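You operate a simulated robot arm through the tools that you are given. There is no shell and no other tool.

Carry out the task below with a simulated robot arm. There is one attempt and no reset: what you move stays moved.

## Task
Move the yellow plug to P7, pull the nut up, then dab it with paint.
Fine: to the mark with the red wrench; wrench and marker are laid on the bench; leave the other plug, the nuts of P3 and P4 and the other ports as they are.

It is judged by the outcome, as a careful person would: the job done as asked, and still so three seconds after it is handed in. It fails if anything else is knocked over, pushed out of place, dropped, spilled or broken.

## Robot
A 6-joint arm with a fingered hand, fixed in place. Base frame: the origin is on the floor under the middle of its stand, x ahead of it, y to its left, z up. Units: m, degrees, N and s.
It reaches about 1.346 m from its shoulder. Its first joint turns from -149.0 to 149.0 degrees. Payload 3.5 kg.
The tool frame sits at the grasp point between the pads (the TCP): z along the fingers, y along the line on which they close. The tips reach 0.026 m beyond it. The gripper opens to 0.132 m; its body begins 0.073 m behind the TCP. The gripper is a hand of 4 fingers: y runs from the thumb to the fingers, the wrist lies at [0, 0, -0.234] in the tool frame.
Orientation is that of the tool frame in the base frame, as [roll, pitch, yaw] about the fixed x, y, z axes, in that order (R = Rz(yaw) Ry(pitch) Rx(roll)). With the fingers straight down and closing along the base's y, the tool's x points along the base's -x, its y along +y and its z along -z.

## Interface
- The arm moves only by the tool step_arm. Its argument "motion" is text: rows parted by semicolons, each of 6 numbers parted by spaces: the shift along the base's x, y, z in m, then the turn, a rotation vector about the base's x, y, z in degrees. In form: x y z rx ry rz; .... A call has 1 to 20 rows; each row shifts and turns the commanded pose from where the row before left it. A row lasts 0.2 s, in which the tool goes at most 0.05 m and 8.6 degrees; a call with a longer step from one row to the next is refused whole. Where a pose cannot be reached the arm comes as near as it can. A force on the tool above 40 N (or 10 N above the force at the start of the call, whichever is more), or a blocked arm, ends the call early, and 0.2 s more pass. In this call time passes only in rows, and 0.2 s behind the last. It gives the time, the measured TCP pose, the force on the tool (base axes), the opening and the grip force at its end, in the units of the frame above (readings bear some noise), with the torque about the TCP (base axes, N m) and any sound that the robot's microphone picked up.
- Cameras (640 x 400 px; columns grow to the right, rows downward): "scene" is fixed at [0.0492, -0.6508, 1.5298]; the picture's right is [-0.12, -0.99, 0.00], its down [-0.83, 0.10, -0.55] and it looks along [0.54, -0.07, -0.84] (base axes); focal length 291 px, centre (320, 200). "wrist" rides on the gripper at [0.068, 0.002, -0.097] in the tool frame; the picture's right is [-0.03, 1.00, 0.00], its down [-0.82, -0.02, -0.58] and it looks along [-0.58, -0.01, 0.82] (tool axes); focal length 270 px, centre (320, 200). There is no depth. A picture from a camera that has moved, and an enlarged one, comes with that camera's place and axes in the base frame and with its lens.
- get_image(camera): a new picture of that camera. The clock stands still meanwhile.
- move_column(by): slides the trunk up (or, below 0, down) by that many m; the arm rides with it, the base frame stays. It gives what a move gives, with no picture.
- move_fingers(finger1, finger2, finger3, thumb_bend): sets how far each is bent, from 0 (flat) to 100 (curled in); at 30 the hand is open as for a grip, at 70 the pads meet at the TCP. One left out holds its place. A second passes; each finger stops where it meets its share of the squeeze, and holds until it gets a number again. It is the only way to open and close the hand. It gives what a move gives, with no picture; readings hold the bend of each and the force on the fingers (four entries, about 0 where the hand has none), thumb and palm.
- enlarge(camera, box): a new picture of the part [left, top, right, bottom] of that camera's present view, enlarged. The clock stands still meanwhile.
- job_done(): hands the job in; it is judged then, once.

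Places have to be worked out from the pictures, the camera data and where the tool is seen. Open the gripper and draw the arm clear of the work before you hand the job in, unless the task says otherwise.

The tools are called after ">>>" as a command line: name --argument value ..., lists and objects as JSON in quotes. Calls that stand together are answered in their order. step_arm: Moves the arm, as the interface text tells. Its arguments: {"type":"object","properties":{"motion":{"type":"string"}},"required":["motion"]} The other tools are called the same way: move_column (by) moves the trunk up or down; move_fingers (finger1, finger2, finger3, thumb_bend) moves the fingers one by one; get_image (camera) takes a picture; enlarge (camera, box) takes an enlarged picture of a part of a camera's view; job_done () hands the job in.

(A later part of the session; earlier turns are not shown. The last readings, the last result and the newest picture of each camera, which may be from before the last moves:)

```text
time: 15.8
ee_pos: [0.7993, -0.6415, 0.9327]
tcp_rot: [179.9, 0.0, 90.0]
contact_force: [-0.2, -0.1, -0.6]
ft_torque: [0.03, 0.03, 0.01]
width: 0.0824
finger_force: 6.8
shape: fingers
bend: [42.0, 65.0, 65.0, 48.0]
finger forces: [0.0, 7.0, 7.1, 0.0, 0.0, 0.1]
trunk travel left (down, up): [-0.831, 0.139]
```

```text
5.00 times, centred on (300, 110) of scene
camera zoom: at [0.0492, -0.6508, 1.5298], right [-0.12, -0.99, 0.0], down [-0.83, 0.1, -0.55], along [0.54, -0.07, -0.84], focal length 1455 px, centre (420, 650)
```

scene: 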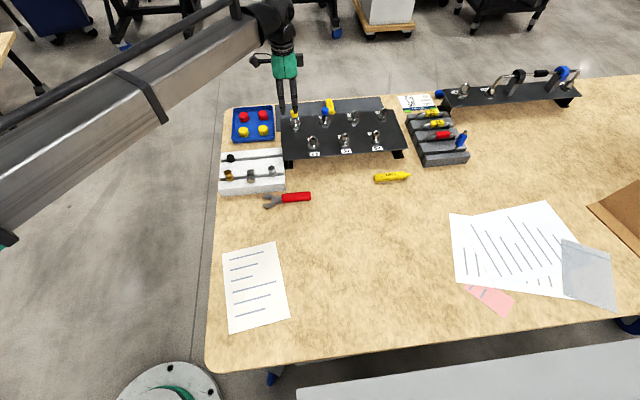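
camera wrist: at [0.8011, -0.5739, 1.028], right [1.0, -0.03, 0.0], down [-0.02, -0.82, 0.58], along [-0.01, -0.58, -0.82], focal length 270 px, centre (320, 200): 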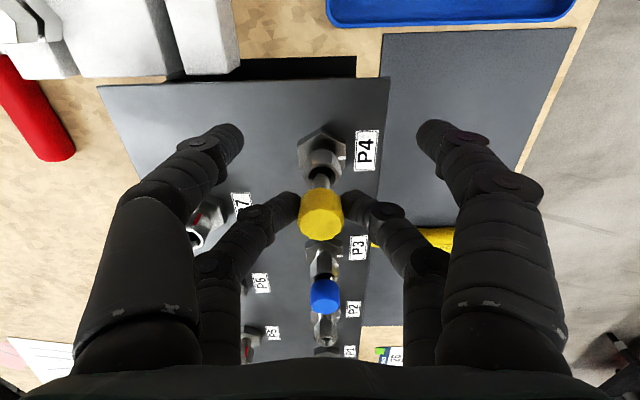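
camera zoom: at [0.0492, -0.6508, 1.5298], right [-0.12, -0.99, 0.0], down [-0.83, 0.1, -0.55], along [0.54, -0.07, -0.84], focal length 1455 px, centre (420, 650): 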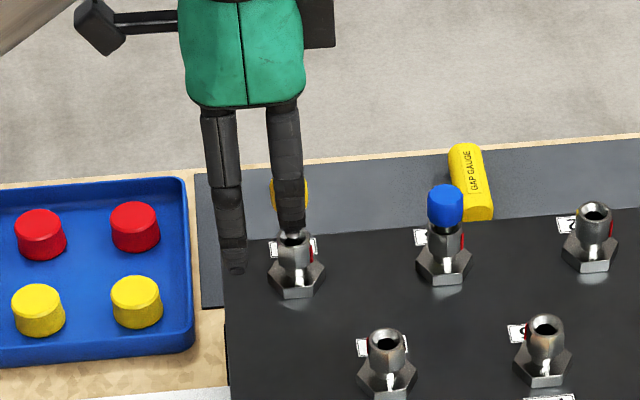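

The plug is rising with the hand, straight, with its metal stem still in the nut. I raise a further 4 cm and check that the stem is fully out.

>>> move_column --by 0.04

>>> get_image --camera "wrist"

>>> enlarge --camera "wrist" --box '[260, 110, 400, 260]'

>>> enlarge --camera "scene" --box '[250, 70, 350, 150]'

```text
time: 16.6
ee_pos: [0.7983, -0.6409, 0.9723]
tcp_rot: [180.0, 0.0, 90.0]
contact_force: [-0.3, -0.2, -0.5]
ft_torque: [0.01, 0.0, -0.03]
width: 0.0823
finger_force: 7.0
shape: fingers
bend: [42.0, 65.0, 65.0, 48.0]
finger forces: [0.1, 6.9, 7.0, 0.0, 0.0, 0.1]
trunk travel left (down, up): [-0.871, 0.099]
```

```text
taken
camera wrist: at [0.8011, -0.5739, 1.068], right [1.0, -0.03, 0.0], down [-0.02, -0.82, 0.58], along [-0.01, -0.58, -0.82], focal length 270 px, centre (320, 200)
```

wrist: 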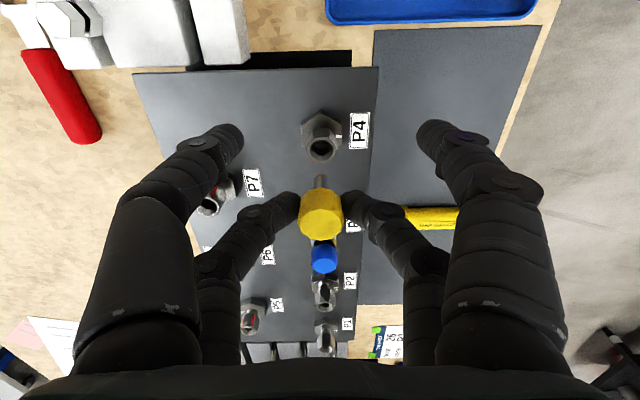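

```text
2.67 times, centred on (330, 185) of wrist
camera zoom: at [0.8011, -0.5739, 1.068], right [1.0, -0.03, 0.0], down [-0.02, -0.82, 0.58], along [-0.01, -0.58, -0.82], focal length 721 px, centre (293, 240)
```

zoom: 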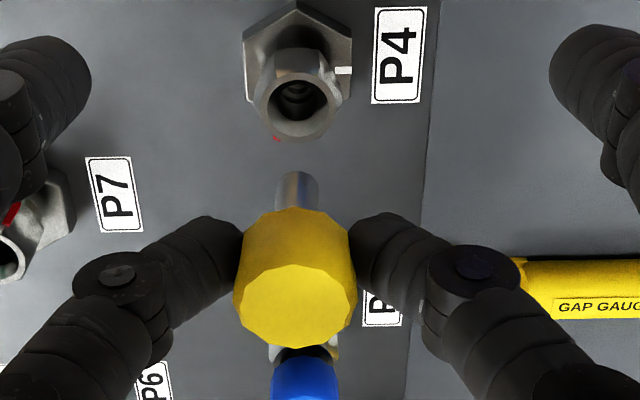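

```text
5.00 times, centred on (300, 110) of scene
camera zoom: at [0.0492, -0.6508, 1.5298], right [-0.12, -0.99, 0.0], down [-0.83, 0.1, -0.55], along [0.54, -0.07, -0.84], focal length 1455 px, centre (420, 650)
```

zoom: 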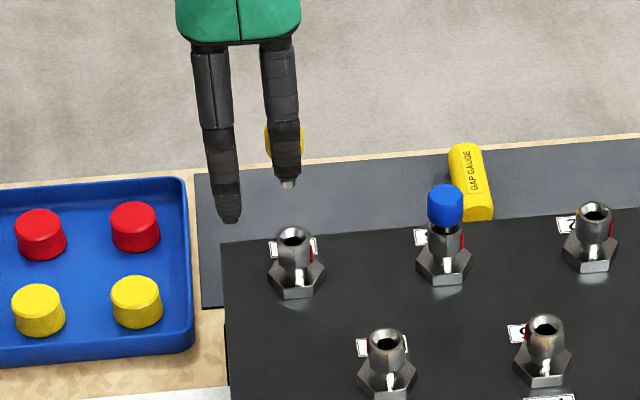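

The plug is out and held straight. P4's opening appears at pixel (321.7, 145.6) in this view, so I move toward P7 by the estimated offset and then fine-tune until P7's opening shows at the same pixel.

>>> step_arm --motion "-0.033 -0.017 0 0 0 0; -0.034 -0.017 0 0 0 0; -0.0335 -0.0165 0 0 0 0"

>>> get_image --camera "wrist"

>>> enlarge --camera "wrist" --box '[260, 110, 400, 260]'

```text
time: 17.4
ee_pos: [0.6986, -0.6877, 0.972]
tcp_rot: [180.0, 0.0, 90.0]
contact_force: [0.2, -0.3, -0.5]
ft_torque: [-0.01, 0.01, 0.0]
width: 0.0824
finger_force: 6.9
shape: fingers
bend: [42.0, 65.0, 65.0, 48.0]
finger forces: [0.0, 7.0, 7.1, 0.1, 0.0, 0.0]
trunk travel left (down, up): [-0.871, 0.099]
```

```text
taken
camera wrist: at [0.7003, -0.6206, 1.068], right [1.0, -0.03, 0.0], down [-0.02, -0.82, 0.58], along [-0.01, -0.58, -0.82], focal length 270 px, centre (320, 200)
```

wrist: 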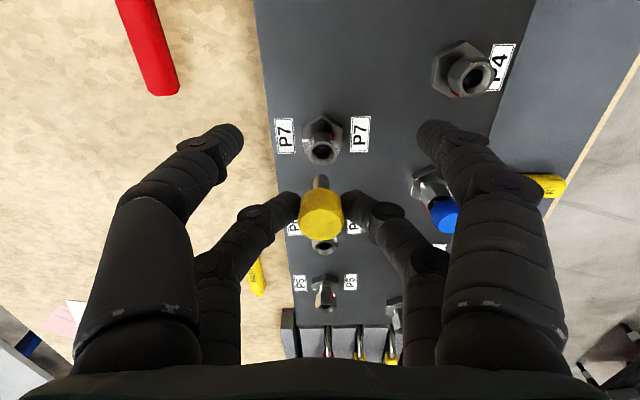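

```text
2.67 times, centred on (330, 185) of wrist
camera zoom: at [0.7003, -0.6206, 1.068], right [1.0, -0.03, 0.0], down [-0.02, -0.82, 0.58], along [-0.01, -0.58, -0.82], focal length 721 px, centre (293, 240)
```

zoom: 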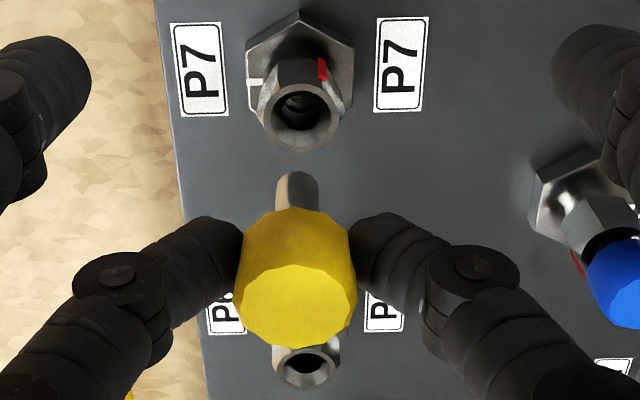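

P7's opening is about 3 mm further in -y than the matching spot, which agrees with a layout offset of exactly (-0.100, -0.050) from P4. I correct by (+0.0008, -0.0032).

>>> step_arm --motion "0.0008 -0.0032 0 0 0 0; 0 0 0 0 0 0"

>>> enlarge --camera "wrist" --box '[260, 110, 400, 260]'

```text
time: 18.0
ee_pos: [0.6997, -0.6927, 0.9713]
tcp_rot: [-179.9, 0.0, 90.1]
contact_force: [0.8, -0.3, -0.2]
ft_torque: [0.0, 0.03, 0.0]
width: 0.0827
finger_force: 7.1
shape: fingers
bend: [42.0, 65.0, 65.0, 48.0]
finger forces: [0.0, 7.0, 7.0, 0.0, 0.0, 0.0]
trunk travel left (down, up): [-0.871, 0.099]
```

```text
2.67 times, centred on (330, 185) of wrist
camera zoom: at [0.7016, -0.6247, 1.068], right [1.0, -0.03, 0.0], down [-0.02, -0.82, 0.58], along [-0.01, -0.58, -0.82], focal length 721 px, centre (293, 240)
```

zoom: 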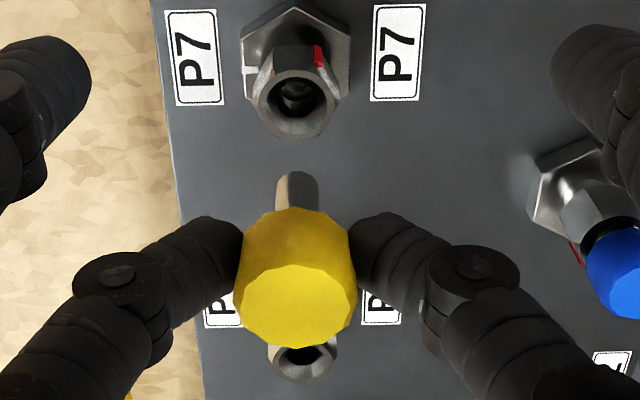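

Now at camera (0.7016, -0.6247) against the wanted (0.7011, -0.6238). I make that sub-millimetre correction.

>>> step_arm --motion "-0.0005 0.0009 0 0 0 0; 0 0 0 0 0 0"

>>> enlarge --camera "wrist" --box '[260, 110, 400, 260]'

```text
time: 18.6
ee_pos: [0.6992, -0.6926, 0.971]
tcp_rot: [180.0, 0.0, 90.0]
contact_force: [0.5, -0.4, 0.6]
ft_torque: [-0.02, 0.0, -0.01]
width: 0.0826
finger_force: 7.2
shape: fingers
bend: [42.0, 65.0, 65.0, 48.0]
finger forces: [0.0, 7.1, 7.0, 0.0, 0.1, 0.1]
trunk travel left (down, up): [-0.871, 0.099]
```

```text
2.67 times, centred on (330, 185) of wrist
camera zoom: at [0.7011, -0.6244, 1.068], right [1.0, -0.03, 0.0], down [-0.02, -0.82, 0.58], along [-0.01, -0.58, -0.82], focal length 721 px, centre (293, 240)
```

zoom: 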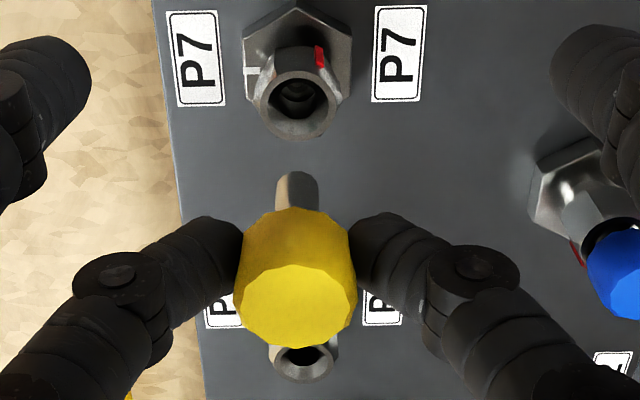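

Aligned within about half a millimetre. I nudge the rest and lower 3.6 cm, which should leave the stem tip just above the nut mouth.

>>> step_arm --motion "0 0.0005 0 0 0 0; 0 0 0 0 0 0"

>>> move_column --by -0.036

>>> enlarge --camera "wrist" --box '[260, 110, 400, 260]'

>>> enlarge --camera "scene" --box '[260, 90, 360, 170]'

```text
time: 19.2
ee_pos: [0.6986, -0.6918, 0.9718]
tcp_rot: [179.9, 0.0, 90.0]
contact_force: [-0.5, 1.0, -0.5]
ft_torque: [0.01, 0.02, 0.0]
width: 0.0826
finger_force: 7.0
shape: fingers
bend: [42.0, 65.0, 65.0, 48.0]
finger forces: [0.1, 7.1, 7.0, 0.0, 0.0, 0.0]
trunk travel left (down, up): [-0.871, 0.099]
```

```text
time: 20.0
ee_pos: [0.6997, -0.6915, 0.9369]
tcp_rot: [-180.0, 0.0, 90.0]
contact_force: [0.0, -0.2, -0.2]
ft_torque: [0.01, 0.02, 0.02]
width: 0.0825
finger_force: 7.3
shape: fingers
bend: [42.0, 65.0, 65.0, 48.0]
finger forces: [0.0, 7.0, 7.0, 0.0, 0.0, 0.0]
trunk travel left (down, up): [-0.835, 0.135]
```

```text
2.67 times, centred on (330, 185) of wrist
camera zoom: at [0.7013, -0.6243, 1.032], right [1.0, -0.03, 0.0], down [-0.02, -0.82, 0.58], along [-0.01, -0.58, -0.82], focal length 721 px, centre (293, 240)
```

zoom: 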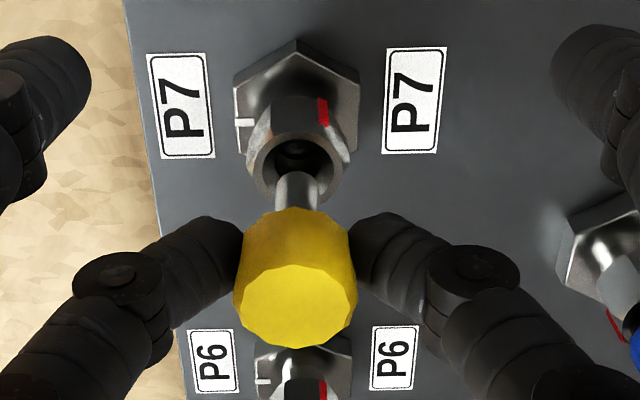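

```text
5.00 times, centred on (310, 130) of scene
camera zoom: at [0.0492, -0.6508, 1.5298], right [-0.12, -0.99, 0.0], down [-0.83, 0.1, -0.55], along [0.54, -0.07, -0.84], focal length 1455 px, centre (370, 550)
```

zoom: 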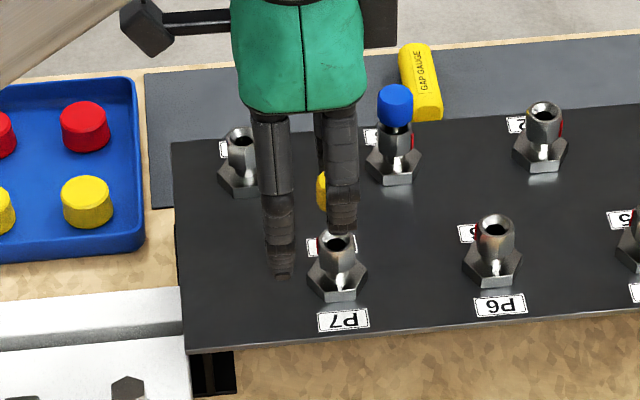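

The stem tip is right over the nut mouth. I lower in small steps and watch the force.

>>> move_column --by -0.009

>>> enlarge --camera "wrist" --box '[260, 110, 400, 260]'

```text
time: 20.6
ee_pos: [0.6998, -0.6919, 0.9276]
tcp_rot: [-180.0, -0.1, 90.0]
contact_force: [0.6, -0.1, -1.3]
ft_torque: [-0.04, -0.01, 0.02]
width: 0.0826
finger_force: 6.9
shape: fingers
bend: [42.0, 65.0, 65.0, 48.0]
finger forces: [0.0, 7.0, 6.9, 0.1, 0.0, 0.0]
trunk travel left (down, up): [-0.826, 0.144]
```

```text
2.67 times, centred on (330, 185) of wrist
camera zoom: at [0.7013, -0.6243, 1.023], right [1.0, -0.03, 0.0], down [-0.02, -0.82, 0.58], along [-0.01, -0.58, -0.82], focal length 721 px, centre (293, 240)
```

zoom: 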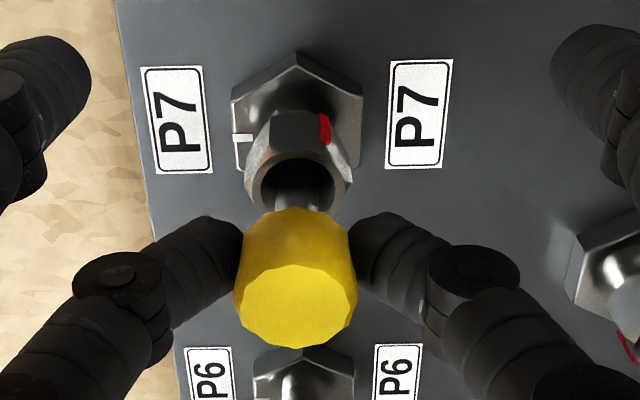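

The stem has entered the mouth with no notable force. I continue 8 mm.

>>> move_column --by -0.008

>>> enlarge --camera "wrist" --box '[260, 110, 400, 260]'

```text
time: 21.1
ee_pos: [0.699, -0.6919, 0.9194]
tcp_rot: [-180.0, -0.1, 90.0]
contact_force: [0.7, -0.4, -0.4]
ft_torque: [0.01, 0.01, 0.02]
width: 0.0828
finger_force: 7.3
shape: fingers
bend: [42.0, 65.0, 65.0, 48.0]
finger forces: [0.0, 7.1, 7.0, 0.1, 0.1, 0.0]
trunk travel left (down, up): [-0.818, 0.152]
```

```text
2.67 times, centred on (330, 185) of wrist
camera zoom: at [0.7013, -0.6243, 1.015], right [1.0, -0.03, 0.0], down [-0.02, -0.82, 0.58], along [-0.01, -0.58, -0.82], focal length 721 px, centre (293, 240)
```

zoom: 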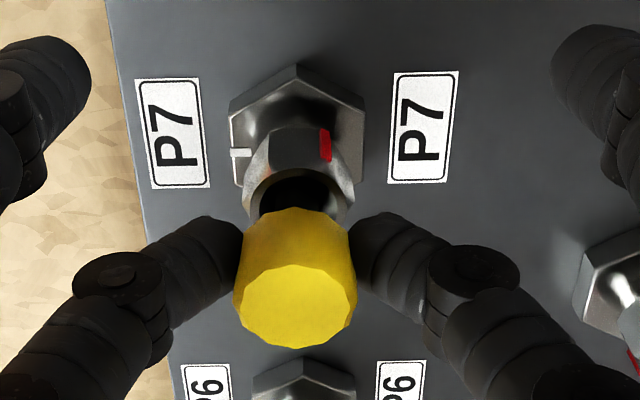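

Still free. The last 7 mm brings the column to exactly the height at which the plug sat in P4 (travel -0.811).

>>> move_column --by -0.007

>>> enlarge --camera "wrist" --box '[260, 110, 400, 260]'

>>> enlarge --camera "scene" --box '[260, 90, 360, 170]'

```text
time: 21.7
ee_pos: [0.6999, -0.6915, 0.9118]
tcp_rot: [-180.0, 0.1, 90.1]
contact_force: [-0.1, -0.3, -0.9]
ft_torque: [0.04, 0.0, -0.02]
width: 0.0824
finger_force: 7.1
shape: fingers
bend: [42.0, 65.0, 65.0, 48.0]
finger forces: [0.0, 7.0, 7.1, 0.0, 0.0, 0.0]
trunk travel left (down, up): [-0.811, 0.159]
```

```text
2.67 times, centred on (330, 185) of wrist
camera zoom: at [0.7013, -0.6243, 1.008], right [1.0, -0.03, 0.0], down [-0.02, -0.82, 0.58], along [-0.01, -0.58, -0.82], focal length 721 px, centre (293, 240)
```

zoom: 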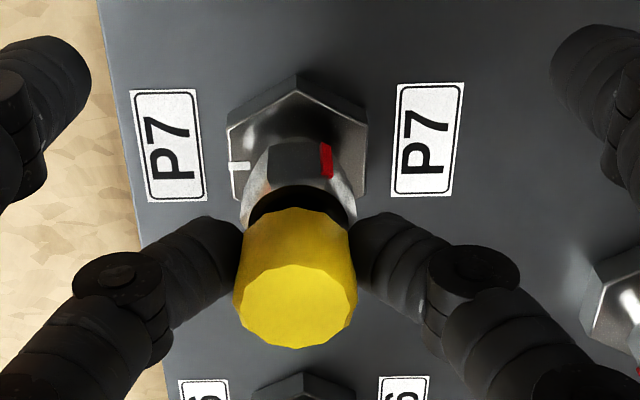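

```text
5.00 times, centred on (310, 130) of scene
camera zoom: at [0.0492, -0.6508, 1.5298], right [-0.12, -0.99, 0.0], down [-0.83, 0.1, -0.55], along [0.54, -0.07, -0.84], focal length 1455 px, centre (370, 550)
```

zoom: 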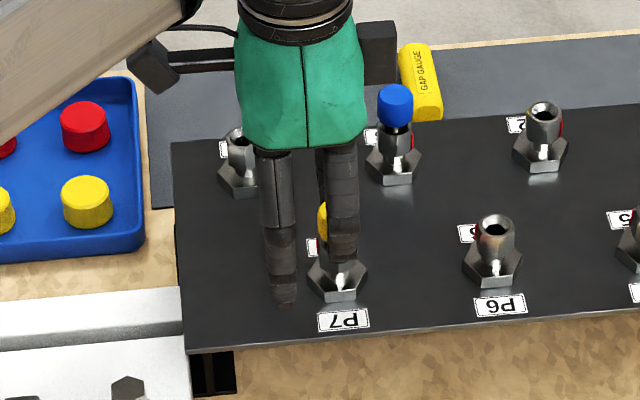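

It's at the same depth as in P4. I press 1.5 mm further to feel whether it is bottomed.

>>> move_column --by -0.0015

```text
time: 22.2
ee_pos: [0.6995, -0.6911, 0.9114]
tcp_rot: [180.0, 0.0, 90.1]
contact_force: [0.4, 0.9, 2.0]
ft_torque: [-0.05, 0.01, -0.03]
width: 0.0825
finger_force: 7.9
shape: fingers
bend: [42.0, 65.0, 66.0, 48.0]
finger forces: [0.1, 7.5, 7.4, 0.0, 0.0, 0.1]
trunk travel left (down, up): [-0.809, 0.161]
```

A slight upward reaction has appeared (2 N). One more small press to confirm it's seated.

>>> move_column --by -0.0015

>>> enlarge --camera "wrist" --box '[260, 110, 400, 260]'

```text
time: 22.7
ee_pos: [0.6995, -0.6918, 0.9096]
tcp_rot: [180.0, -0.1, 90.0]
contact_force: [0.6, -0.7, 5.7]
ft_torque: [-0.14, 0.0, 0.04]
width: 0.0825
finger_force: 8.8
shape: fingers
bend: [42.0, 66.0, 67.0, 48.0]
finger forces: [0.0, 8.8, 8.4, 0.1, 0.1, 0.1]
trunk travel left (down, up): [-0.808, 0.162]
```

```text
2.67 times, centred on (330, 185) of wrist
camera zoom: at [0.701, -0.624, 1.0056], right [1.0, -0.03, 0.0], down [-0.02, -0.82, 0.58], along [-0.01, -0.58, -0.82], focal length 721 px, centre (293, 240)
```

zoom: 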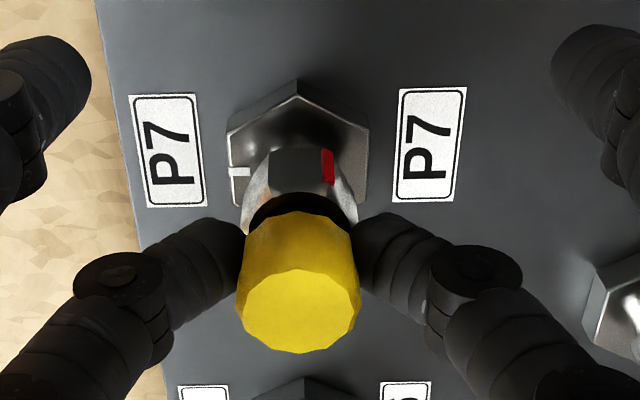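

The force rose to 5.7 N, so the plug is seated. I open the fingers and check the plug stays put before raising.

>>> move_fingers --finger2 48 --finger3 48

>>> move_column --by 0.06

>>> get_image --camera "wrist"

>>> enlarge --camera "wrist" --box '[260, 90, 400, 240]'

>>> enlarge --camera "scene" --box '[260, 90, 360, 170]'

```text
time: 23.7
ee_pos: [0.6995, -0.6925, 0.9084]
tcp_rot: [-180.0, 0.0, 90.0]
contact_force: [-1.0, 0.7, 0.6]
ft_torque: [0.02, 0.02, -0.01]
width: 0.0824
finger_force: 0.0
shape: fingers
bend: [42.0, 48.0, 48.0, 48.0]
finger forces: [0.1, 0.0, 0.0, 0.0, 0.0, 0.0]
trunk travel left (down, up): [-0.808, 0.162]
```

```text
time: 24.7
ee_pos: [0.6995, -0.6928, 0.9692]
tcp_rot: [180.0, 0.1, 89.9]
contact_force: [-0.4, -0.2, 0.1]
ft_torque: [0.0, 0.0, 0.01]
width: 0.0826
finger_force: 0.2
shape: fingers
bend: [42.0, 48.0, 48.0, 48.0]
finger forces: [0.1, 0.0, 0.1, 0.0, 0.1, 0.1]
trunk travel left (down, up): [-0.868, 0.102]
```

```text
taken
camera wrist: at [0.7014, -0.6244, 1.065], right [1.0, -0.03, 0.0], down [-0.02, -0.82, 0.58], along [-0.01, -0.58, -0.82], focal length 270 px, centre (320, 200)
```

wrist: 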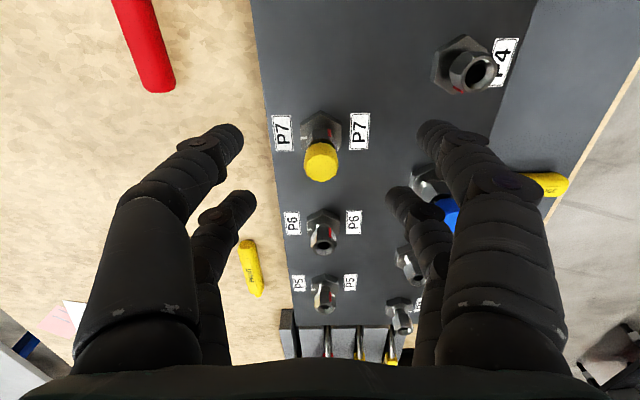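

```text
2.67 times, centred on (330, 165) of wrist
camera zoom: at [0.7014, -0.6244, 1.065], right [1.0, -0.03, 0.0], down [-0.02, -0.82, 0.58], along [-0.01, -0.58, -0.82], focal length 721 px, centre (293, 293)
```

zoom: 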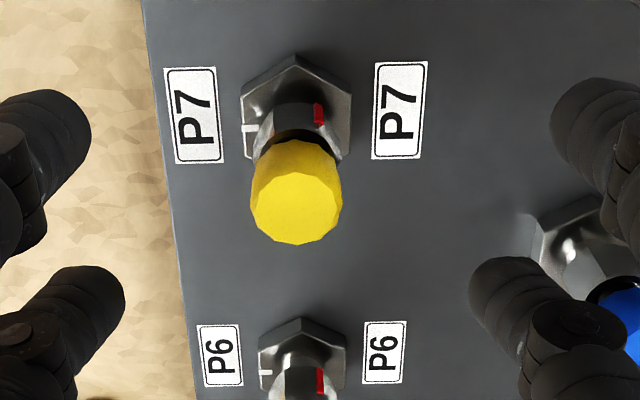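

```text
5.00 times, centred on (310, 130) of scene
camera zoom: at [0.0492, -0.6508, 1.5298], right [-0.12, -0.99, 0.0], down [-0.83, 0.1, -0.55], along [0.54, -0.07, -0.84], focal length 1455 px, centre (370, 550)
```

zoom: 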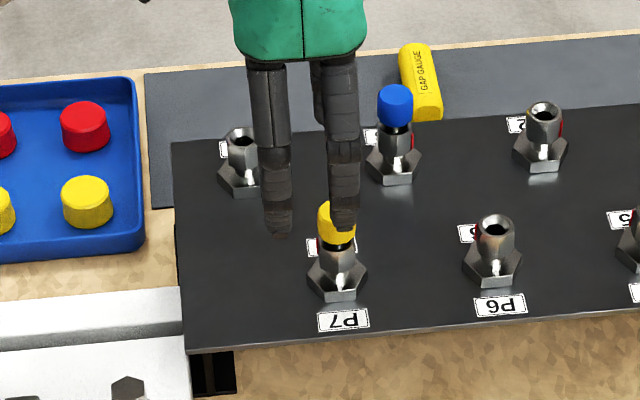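

The plug stands upright in P7 and nothing else has moved. Next is the wrench: I want the hand with the camera on the handle-end side (tool x = -y), so the jaw is in view during use. I rotate +180° at this height while moving over the wrench.

>>> step_arm --motion "-0.008 0.0025 0 0 0 8.5; -0.008 0.0025 0 0 0 8.5; -0.008 0.0025 0 0 0 8.5; -0.008 0.0025 0 0 0 8.5; -0.008 0.0025 0 0 0 8.5; -0.008 0.0025 0 0 0 8.5; -0.008 0.0025 0 0 0 8.5; -0.008 0.0025 0 0 0 8.5; -0.008 0.0025 0 0 0 8.5; -0.008 0.0025 0 0 0 8.5; -0.008 0.0025 0 0 0 8.5; -0.008 0.0025 0 0 0 8.5; -0.008 0.0025 0 0 0 8.5; -0.008 0.0025 0 0 0 8.5; -0.008 0.0025 0 0 0 8.5; -0.008 0.0025 0 0 0 8.5; -0.008 0.0025 0 0 0 8.5; -0.008 0.0025 0 0 0 8.5; -0.006 0.0025 0 0 0 8.5; -0.005 0.0025 0 0 0 8.5"

>>> get_image --camera "wrist"

>>> get_image --camera "scene"

```text
time: 28.9
ee_pos: [0.5843, -0.6568, 0.9685]
tcp_rot: [-180.0, -0.1, -148.4]
contact_force: [0.6, 0.3, -0.1]
ft_torque: [0.0, 0.0, -0.04]
width: 0.0825
finger_force: 0.1
shape: fingers
bend: [42.0, 48.0, 48.0, 48.0]
finger forces: [0.0, 0.0, 0.0, 0.0, 0.0, 0.0]
out of reach, approached as far as the arm can: row 15, 16, 17, 18, 19, 20
trunk travel left (down, up): [-0.868, 0.102]
```

```text
taken
camera wrist: at [0.5253, -0.6919, 1.0651], right [-0.5, 0.86, 0.0], down [0.71, 0.41, 0.58], along [0.5, 0.29, -0.82], focal length 270 px, centre (320, 200)
```

wrist: 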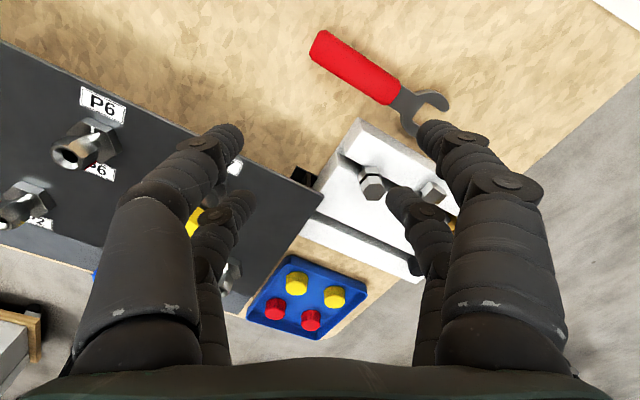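

```text
taken
```

scene: 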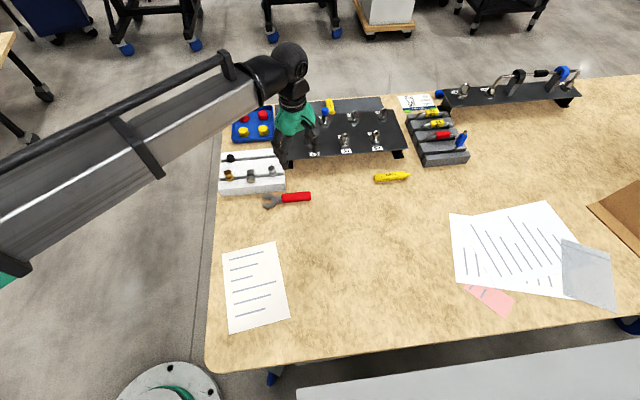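

The yaw stopped near 212° — a joint limit — so I can't get the camera on the handle-end side from here. I rotate back towards yaw 90° over the wrench to look at it properly and work out a feasible grip.

>>> step_arm --motion "-0.002 0.004 0 0 0 -8.5; -0.002 0.004 0 0 0 -8.5; -0.002 0.004 0 0 0 -8.5; -0.002 0.004 0 0 0 -8.5; -0.002 0.004 0 0 0 -8.5; -0.002 0.004 0 0 0 -8.5; -0.002 0.004 0 0 0 -8.5; -0.002 0.004 0 0 0 -8.5; -0.002 0.004 0 0 0 -8.5; -0.002 0.004 0 0 0 -8.5; -0.002 0.004 0 0 0 -8.5; -0.002 0.004 0 0 0 -8.5; -0.002 0.004 0 0 0 -8.5; -0.002 0.004 0 0 0 -8.5"

>>> get_image --camera "wrist"

```text
time: 31.9
ee_pos: [0.5578, -0.6003, 0.9689]
tcp_rot: [-179.9, -0.1, 92.4]
contact_force: [0.2, -0.1, -0.7]
ft_torque: [-0.02, 0.03, 0.0]
width: 0.0825
finger_force: 0.0
shape: fingers
bend: [42.0, 48.0, 48.0, 48.0]
finger forces: [0.0, 0.0, 0.1, 0.0, 0.0, 0.0]
trunk travel left (down, up): [-0.868, 0.102]
```

```text
taken
camera wrist: at [0.5562, -0.5327, 1.0651], right [1.0, 0.02, 0.0], down [0.01, -0.82, 0.58], along [0.01, -0.58, -0.82], focal length 270 px, centre (320, 200)
```

wrist: 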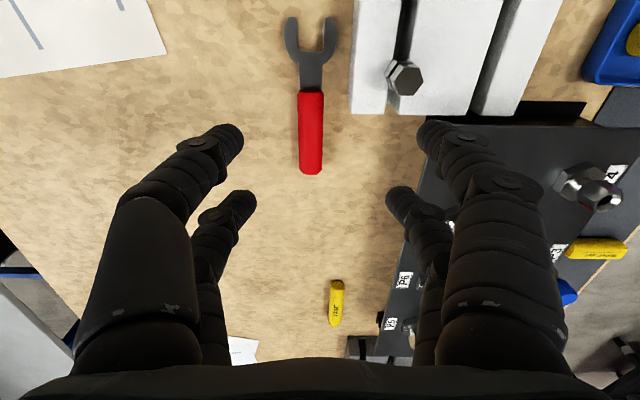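

I've got a clear view of the wrench. Before picking it up with the yaw-90 grip, I test (still at safe height) whether the hand can reach yaw 0 at the spot where it would be with the wrench on P7's nut.

>>> step_arm --motion "0.004 -0.01 0 0 0 -8.4; 0.004 -0.01 0 0 0 -8.4; 0.004 -0.01 0 0 0 -8.4; 0.004 -0.01 0 0 0 -8.4; 0.004 -0.01 0 0 0 -8.4; 0.004 -0.01 0 0 0 -8.4; 0.004 -0.01 0 0 0 -8.4; 0.004 -0.01 0 0 0 -8.4; 0.004 -0.01 0 0 0 -8.4; 0.004 -0.01 0 0 0 -8.4; 0.002 -0.01 0 0 0 -8.4"

```text
time: 34.3
ee_pos: [0.5992, -0.7087, 0.9684]
tcp_rot: [180.0, -0.2, 0.0]
contact_force: [0.7, -0.1, -0.1]
ft_torque: [0.0, -0.03, -0.03]
width: 0.0826
finger_force: 0.0
shape: fingers
bend: [42.0, 48.0, 48.0, 48.0]
finger forces: [0.0, 0.0, 0.0, 0.1, 0.0, 0.1]
trunk travel left (down, up): [-0.868, 0.102]
```

Yaw 0 is reachable there. I test on to yaw -60° at the position for a handle direction of 120°.

>>> step_arm --motion "0.006 0.011 0 0 0 -8.5; 0.006 0.011 0 0 0 -8.5; 0.006 0.011 0 0 0 -8.5; 0.006 0.011 0 0 0 -8.5; 0.006 0.011 0 0 0 -8.5; 0.006 0.011 0 0 0 -8.5; 0.006 0.011 0 0 0 -8.5; 0.006 0.009 0 0 0 -8.5; 0.003 0 0 0 0 -8.5"

>>> get_image --camera "wrist"

```text
time: 36.3
ee_pos: [0.6509, -0.6222, 0.9699]
tcp_rot: [-179.9, -0.1, -76.4]
contact_force: [-0.2, 0.0, 0.2]
ft_torque: [0.03, -0.07, -0.03]
width: 0.0824
finger_force: 0.0
shape: fingers
bend: [42.0, 48.0, 48.0, 48.0]
finger forces: [0.0, 0.0, 0.0, 0.0, 0.0, 0.0]
trunk travel left (down, up): [-0.868, 0.102]
```

```text
taken
camera wrist: at [0.6652, -0.6898, 1.0651], right [-0.98, -0.21, 0.0], down [-0.17, 0.8, 0.58], along [-0.12, 0.56, -0.82], focal length 270 px, centre (320, 200)
```

wrist: 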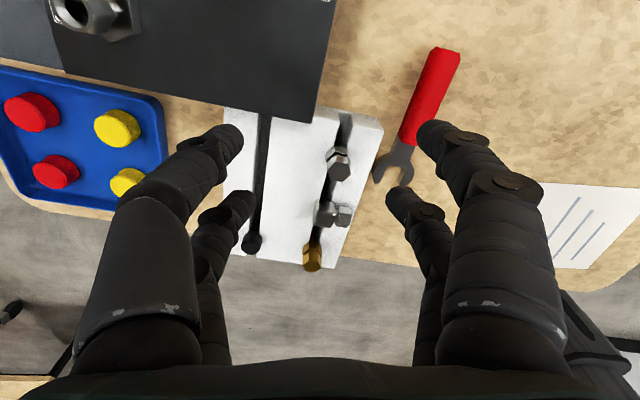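

Even yaw -76° is reachable, so yaw -90° (equivalent to 270°) should work for gripping the wrench with the camera on the handle-end side. The wrench lies along y at x ≈ 0.548, with the handle from y ≈ -0.69 to -0.60 and the jaw toward +y. I move over the handle at yaw -90°.

>>> step_arm --motion "-0.025 -0.007 0 0 0 -3.4; -0.026 -0.007 0 0 0 -3.4; -0.026 -0.007 0 0 0 -3.4; -0.026 -0.007 0 0 0 -3.4; 0 0 0 0 0 0"

>>> move_fingers --finger1 45 --finger2 45 --finger3 45 --thumb_bend 45

>>> get_image --camera "wrist"

>>> enlarge --camera "wrist" --box '[240, 60, 400, 260]'

```text
time: 37.5
ee_pos: [0.5475, -0.6532, 0.9699]
tcp_rot: [180.0, -0.1, -89.9]
contact_force: [-0.1, 0.5, -0.6]
ft_torque: [0.02, 0.02, 0.01]
width: 0.0827
finger_force: 0.1
shape: fingers
bend: [42.0, 48.0, 48.0, 48.0]
finger forces: [0.0, 0.0, 0.1, 0.0, 0.0, 0.0]
trunk travel left (down, up): [-0.868, 0.102]
```

```text
time: 38.5
ee_pos: [0.5478, -0.6529, 0.9688]
tcp_rot: [-180.0, -0.2, -89.9]
contact_force: [0.8, 0.4, -0.1]
ft_torque: [0.0, 0.02, 0.0]
width: 0.0832
finger_force: 0.1
shape: fingers
bend: [45.0, 45.0, 45.0, 45.0]
finger forces: [0.0, 0.1, 0.0, 0.0, 0.0, 0.0]
trunk travel left (down, up): [-0.868, 0.102]
```

```text
taken
camera wrist: at [0.5454, -0.7216, 1.0651], right [-1.0, 0.02, 0.0], down [0.02, 0.82, 0.58], along [0.01, 0.58, -0.82], focal length 270 px, centre (320, 200)
```

wrist: 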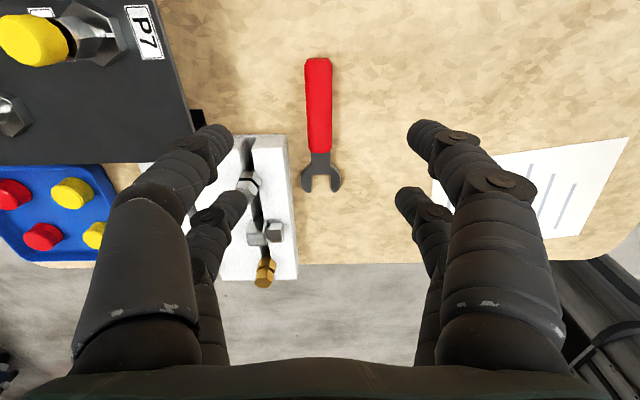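

```text
2.00 times, centred on (320, 160) of wrist
camera zoom: at [0.5454, -0.7216, 1.0651], right [-1.0, 0.02, 0.0], down [0.02, 0.82, 0.58], along [0.01, 0.58, -0.82], focal length 541 px, centre (320, 280)
```

zoom: 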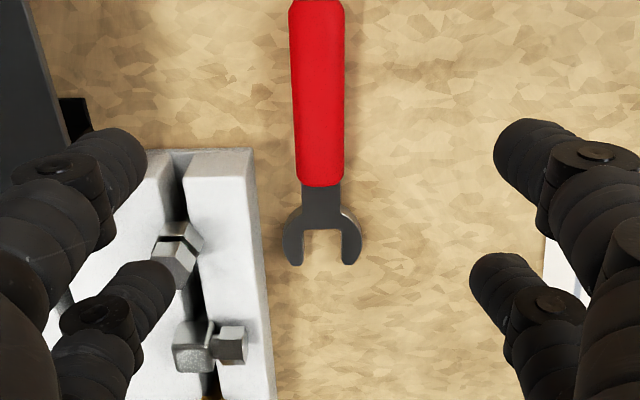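

The bench surface works out at z ≈ 0.779, and the handle spans y from -0.687 to -0.596 at x = 0.548 with its top near 0.79. The white rack's corner is close by at about (0.58, -0.62). I narrow the hand to 55, shift to y = -0.658 and lower 12 cm, which leaves the tips still above the handle.

>>> move_fingers --finger1 54 --finger2 54 --finger3 54 --thumb_bend 54

>>> step_arm --motion "0.0005 -0.0055 0 0 0 0; 0 0 0 0 0 0"

>>> move_column --by -0.12

>>> get_image --camera "wrist"

>>> enlarge --camera "scene" --box '[210, 100, 350, 220]'

```text
time: 39.5
ee_pos: [0.547, -0.6523, 0.9676]
tcp_rot: [180.0, -0.1, -89.9]
contact_force: [0.8, -0.2, 0.2]
ft_torque: [0.01, 0.02, -0.01]
width: 0.053
finger_force: 0.1
shape: fingers
bend: [54.0, 54.0, 54.0, 54.0]
finger forces: [0.0, 0.0, 0.0, 0.0, 0.0, 0.0]
trunk travel left (down, up): [-0.868, 0.102]
```

```text
time: 40.1
ee_pos: [0.5465, -0.6577, 0.9706]
tcp_rot: [-180.0, -0.1, -89.9]
contact_force: [0.0, 0.1, 0.4]
ft_torque: [0.02, 0.04, 0.02]
width: 0.0529
finger_force: 0.1
shape: fingers
bend: [54.0, 54.0, 54.0, 54.0]
finger forces: [0.0, 0.1, 0.0, 0.0, 0.0, 0.1]
trunk travel left (down, up): [-0.868, 0.102]
```

```text
time: 41.6
ee_pos: [0.547, -0.657, 0.8492]
tcp_rot: [-180.0, -0.1, -89.9]
contact_force: [-0.4, 0.1, -0.2]
ft_torque: [-0.01, -0.01, 0.01]
width: 0.0531
finger_force: 0.1
shape: fingers
bend: [54.0, 54.0, 54.0, 54.0]
finger forces: [0.0, 0.1, 0.0, 0.0, 0.0, 0.1]
trunk travel left (down, up): [-0.748, 0.222]
```

```text
taken
camera wrist: at [0.5457, -0.7269, 0.9452], right [-1.0, 0.02, 0.0], down [0.02, 0.82, 0.58], along [0.01, 0.58, -0.82], focal length 270 px, centre (320, 200)
```

wrist: 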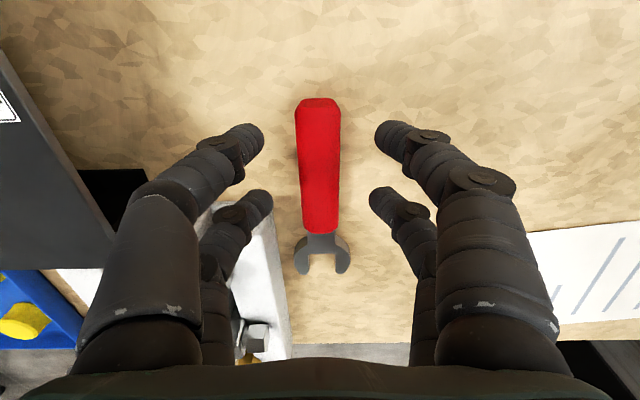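

```text
3.33 times, centred on (280, 160) of scene
camera zoom: at [0.0492, -0.6508, 1.5298], right [-0.12, -0.99, 0.0], down [-0.83, 0.1, -0.55], along [0.54, -0.07, -0.84], focal length 970 px, centre (453, 333)
```

zoom: 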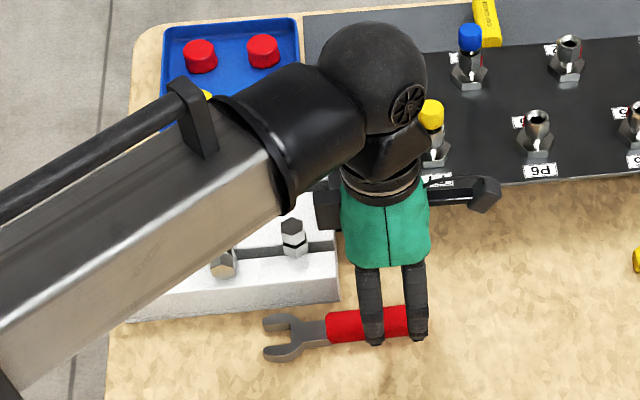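

The handle is centred between the fingers. I lower another 3 cm, then feel my way down in small steps.

>>> move_column --by -0.03

>>> get_image --camera "wrist"

>>> enlarge --camera "scene" --box '[260, 160, 340, 220]'

```text
time: 42.4
ee_pos: [0.5468, -0.6573, 0.8185]
tcp_rot: [180.0, -0.1, -89.8]
contact_force: [0.7, 0.0, -0.1]
ft_torque: [0.0, -0.02, 0.0]
width: 0.053
finger_force: 0.1
shape: fingers
bend: [54.0, 54.0, 54.0, 54.0]
finger forces: [0.0, 0.0, 0.0, 0.0, 0.1, 0.0]
trunk travel left (down, up): [-0.718, 0.252]
```

```text
taken
camera wrist: at [0.5457, -0.7269, 0.9151], right [-1.0, 0.02, 0.0], down [0.02, 0.82, 0.58], along [0.01, 0.58, -0.82], focal length 270 px, centre (320, 200)
```

wrist: 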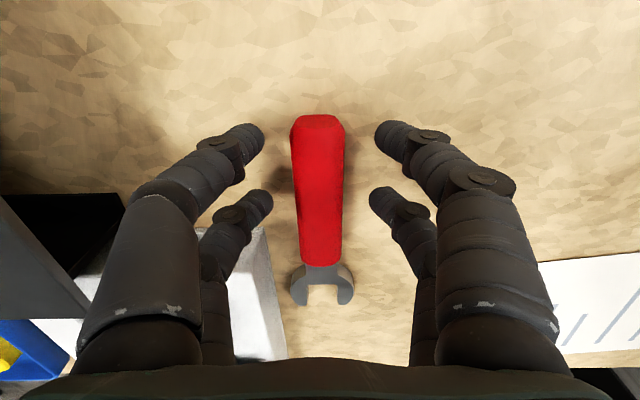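

```text
6.67 times, centred on (300, 190) of scene
camera zoom: at [0.0492, -0.6508, 1.5298], right [-0.12, -0.99, 0.0], down [-0.83, 0.1, -0.55], along [0.54, -0.07, -0.84], focal length 1940 px, centre (453, 267)
```

zoom: 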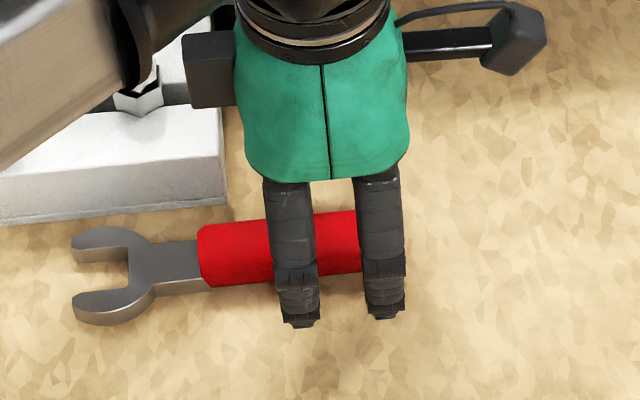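

Fingers flank the handle cleanly. I lower 5 mm at a time while watching the force.

>>> move_column --by -0.005

>>> move_column --by -0.003

>>> enlarge --camera "scene" --box '[260, 160, 340, 220]'

```text
time: 42.9
ee_pos: [0.5474, -0.6573, 0.8139]
tcp_rot: [-180.0, -0.1, -89.9]
contact_force: [-1.1, 1.1, 0.3]
ft_torque: [0.0, 0.02, -0.04]
width: 0.0531
finger_force: 0.0
shape: fingers
bend: [54.0, 54.0, 54.0, 54.0]
finger forces: [0.1, 0.0, 0.0, 0.0, 0.1, 0.0]
trunk travel left (down, up): [-0.713, 0.257]
```

```text
time: 43.4
ee_pos: [0.5465, -0.657, 0.8128]
tcp_rot: [-180.0, -0.2, -89.9]
contact_force: [0.2, -3.4, 17.6]
ft_torque: [0.05, 0.15, 0.04]
width: 0.0525
finger_force: 8.4
shape: fingers
bend: [54.0, 55.0, 54.0, 54.0]
finger forces: [4.7, 6.5, 6.1, 0.1, 0.3, 0.0]
trunk travel left (down, up): [-0.71, 0.26]
```

```text
6.67 times, centred on (300, 190) of scene
camera zoom: at [0.0492, -0.6508, 1.5298], right [-0.12, -0.99, 0.0], down [-0.83, 0.1, -0.55], along [0.54, -0.07, -0.84], focal length 1940 px, centre (453, 267)
```

zoom: 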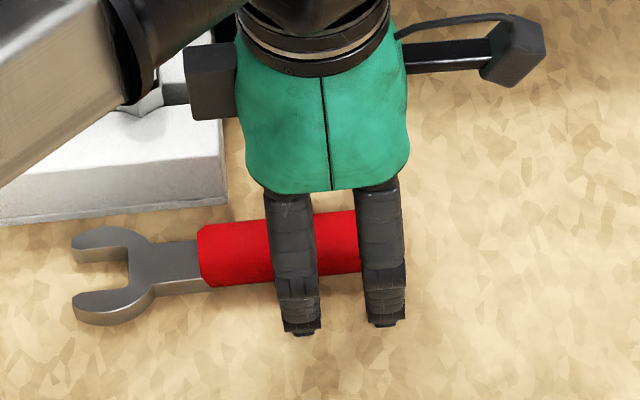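

The tips touched the bench lightly (17 N) at TCP z ≈ 0.812. I raise 4 mm to clear it and then close all four fingers on the handle.

>>> move_column --by 0.004

>>> move_fingers --finger1 80 --finger2 80 --finger3 80 --thumb_bend 80

>>> get_image --camera "wrist"

>>> enlarge --camera "scene" --box '[260, 160, 340, 220]'

```text
time: 44.0
ee_pos: [0.5473, -0.6583, 0.8147]
tcp_rot: [-179.9, 0.0, -89.8]
contact_force: [-0.7, 0.4, -0.4]
ft_torque: [-0.02, -0.02, 0.0]
width: 0.0527
finger_force: 0.0
shape: fingers
bend: [54.0, 54.0, 54.0, 54.0]
finger forces: [0.0, 0.0, 0.0, 0.0, 0.0, 0.0]
trunk travel left (down, up): [-0.714, 0.256]
```

```text
time: 45.0
ee_pos: [0.5477, -0.6564, 0.8155]
tcp_rot: [-180.0, -0.2, -89.9]
contact_force: [0.7, -0.2, 0.2]
ft_torque: [0.06, -0.01, -0.06]
width: 0.0213
finger_force: 22.1
shape: fingers
bend: [59.0, 62.0, 72.0, 72.0]
finger forces: [11.4, 10.2, 8.7, 0.1, 13.3, 0.0]
trunk travel left (down, up): [-0.714, 0.256]
```

```text
taken
camera wrist: at [0.5458, -0.727, 0.9111], right [-1.0, 0.02, 0.0], down [0.02, 0.82, 0.58], along [0.01, 0.58, -0.82], focal length 270 px, centre (320, 200)
```

wrist: 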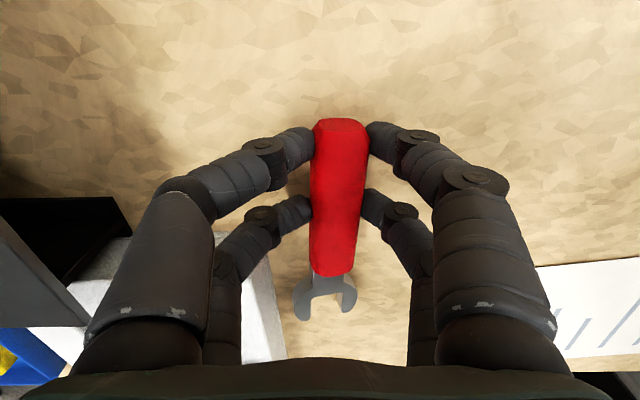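

```text
6.67 times, centred on (300, 190) of scene
camera zoom: at [0.0492, -0.6508, 1.5298], right [-0.12, -0.99, 0.0], down [-0.83, 0.1, -0.55], along [0.54, -0.07, -0.84], focal length 1940 px, centre (453, 267)
```

zoom: 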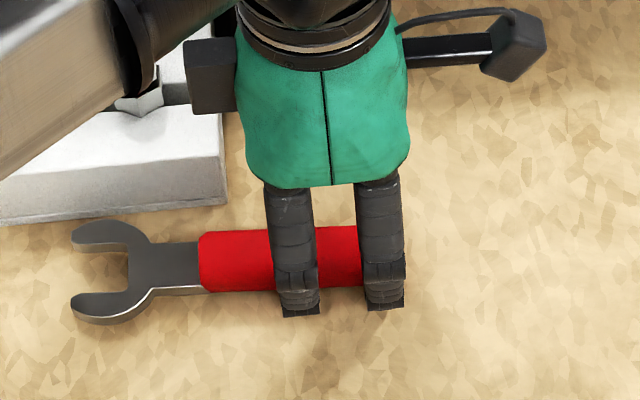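

All four fingers hold the handle firmly (about 22 N), with the wrench shifted slightly to -x in the hand. I lift 3 cm and check that it stays level.

>>> move_column --by 0.03

>>> get_image --camera "wrist"

>>> enlarge --camera "scene" --box '[260, 160, 340, 220]'

```text
time: 45.7
ee_pos: [0.5462, -0.6597, 0.8441]
tcp_rot: [180.0, 0.0, -90.0]
contact_force: [0.7, 0.4, -1.3]
ft_torque: [-0.04, 0.0, 0.04]
width: 0.021
finger_force: 21.2
shape: fingers
bend: [59.0, 61.0, 72.0, 73.0]
finger forces: [11.3, 10.1, 6.7, 0.0, 14.5, 0.0]
trunk travel left (down, up): [-0.744, 0.226]
```

```text
taken
camera wrist: at [0.5458, -0.727, 0.941], right [-1.0, 0.02, 0.0], down [0.02, 0.82, 0.58], along [0.01, 0.58, -0.82], focal length 270 px, centre (320, 200)
```

wrist: 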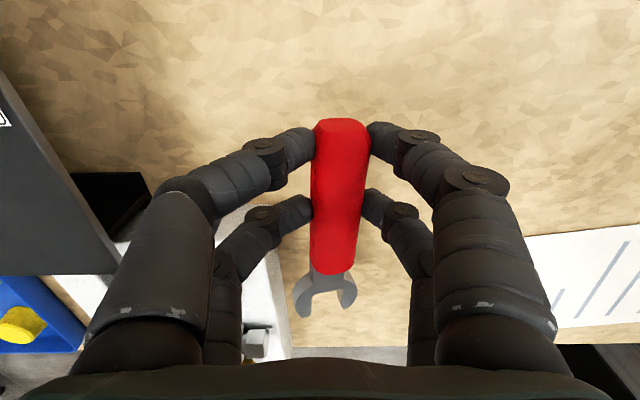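

```text
6.67 times, centred on (300, 190) of scene
camera zoom: at [0.0492, -0.6508, 1.5298], right [-0.12, -0.99, 0.0], down [-0.83, 0.1, -0.55], along [0.54, -0.07, -0.84], focal length 1940 px, centre (453, 267)
```

zoom: 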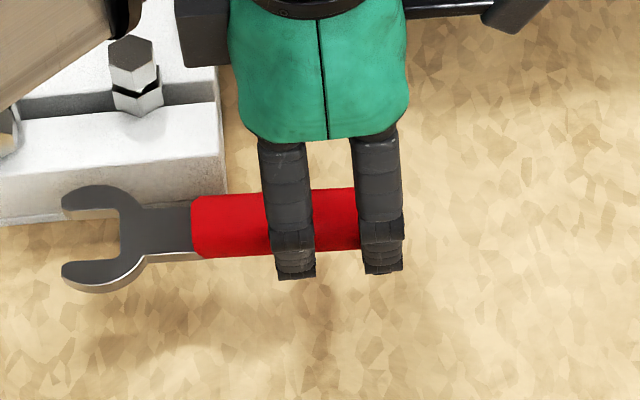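

The wrench is held level. I raise it to a safe height, then rotate the hand in two stages from yaw -90° to +180° so the jaw points +x toward P7.

>>> move_column --by 0.125

>>> step_arm --motion "0 -0.001 0 0 0 4; 0 -0.001 0 0 0 7; 0 -0.001 0 0 0 7; 0 -0.001 0 0 0 7; 0 -0.001 0 0 0 7; 0 -0.001 0 0 0 7; 0 -0.001 0 0 0 7; 0 -0.001 0 0 0 7; 0 -0.001 0 0 0 7; 0 -0.001 0 0 0 7; 0 -0.001 0 0 0 7; 0 -0.001 0 0 0 7; 0 -0.001 0 0 0 7; 0 -0.001 0 0 0 7; 0 -0.001 0 0 0 7; 0 -0.001 0 0 0 7; 0 -0.001 0 0 0 7; 0 -0.001 0 0 0 7; 0 -0.001 0 0 0 7; 0 -0.001 0 0 0 7"

>>> step_arm --motion "0 -0.0015 0 0 0 7; 0 -0.0015 0 0 0 7; 0 -0.0015 0 0 0 7; 0 -0.0015 0 0 0 7; 0 -0.0015 0 0 0 7; 0 -0.0015 0 0 0 7; 0 -0.0015 0 0 0 7; 0 -0.0015 0 0 0 7; 0 -0.0015 0 0 0 7; 0 -0.0015 0 0 0 7; 0 -0.0015 0 0 0 7; 0 -0.0015 0 0 0 7; 0 -0.0015 0 0 0 7; 0 -0.0015 0 0 0 7; 0 -0.0015 0 0 0 7; 0 -0.0015 0 0 0 7; 0 -0.0015 0 0 0 7; 0 -0.0015 0 0 0 7; 0 -0.001 0 0 0 7; 0 -0.001 0 0 0 0"

>>> get_image --camera "wrist"

>>> get_image --camera "scene"

```text
time: 47.2
ee_pos: [0.5476, -0.658, 0.9693]
tcp_rot: [-180.0, 0.0, -89.9]
contact_force: [-0.3, -0.2, -0.9]
ft_torque: [-0.05, -0.01, -0.02]
width: 0.0213
finger_force: 21.8
shape: fingers
bend: [59.0, 61.0, 72.0, 73.0]
finger forces: [11.3, 10.1, 6.7, 0.1, 14.4, 0.0]
trunk travel left (down, up): [-0.869, 0.101]
```

```text
time: 51.4
ee_pos: [0.5467, -0.6785, 0.9717]
tcp_rot: [-180.0, -0.1, 47.2]
contact_force: [-0.4, 0.3, -1.5]
ft_torque: [0.02, -0.06, -0.04]
width: 0.021
finger_force: 21.4
shape: fingers
bend: [59.0, 61.0, 72.0, 73.0]
finger forces: [11.4, 10.2, 6.9, 0.0, 14.2, 0.0]
trunk travel left (down, up): [-0.869, 0.101]
```

```text
time: 55.6
ee_pos: [0.5466, -0.7077, 0.9702]
tcp_rot: [-179.9, -0.1, -179.8]
contact_force: [0.1, 0.7, -2.1]
ft_torque: [-0.02, 0.05, 0.02]
width: 0.0212
finger_force: 21.0
shape: fingers
bend: [59.0, 60.0, 72.0, 73.0]
finger forces: [11.4, 10.0, 7.0, 0.1, 14.1, 0.1]
trunk travel left (down, up): [-0.869, 0.101]
```

```text
taken
camera wrist: at [0.4792, -0.7066, 1.066], right [0.02, 1.0, 0.0], down [0.82, -0.02, 0.58], along [0.58, -0.01, -0.82], focal length 270 px, centre (320, 200)
```

wrist: 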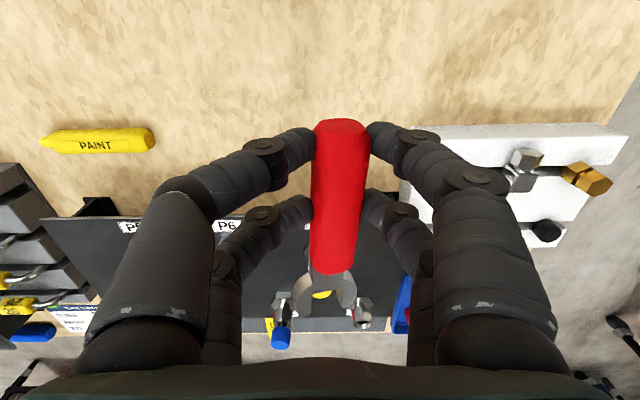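

```text
taken
```

scene: 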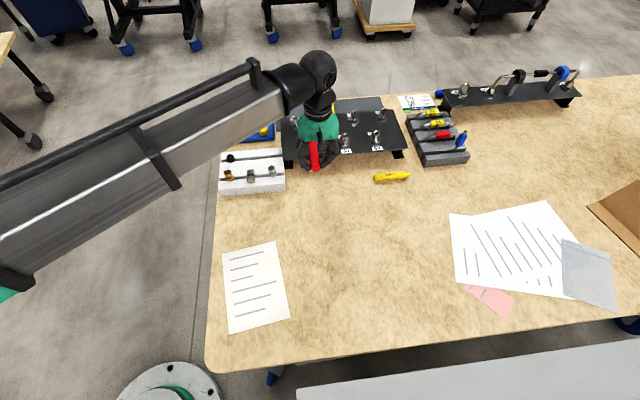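

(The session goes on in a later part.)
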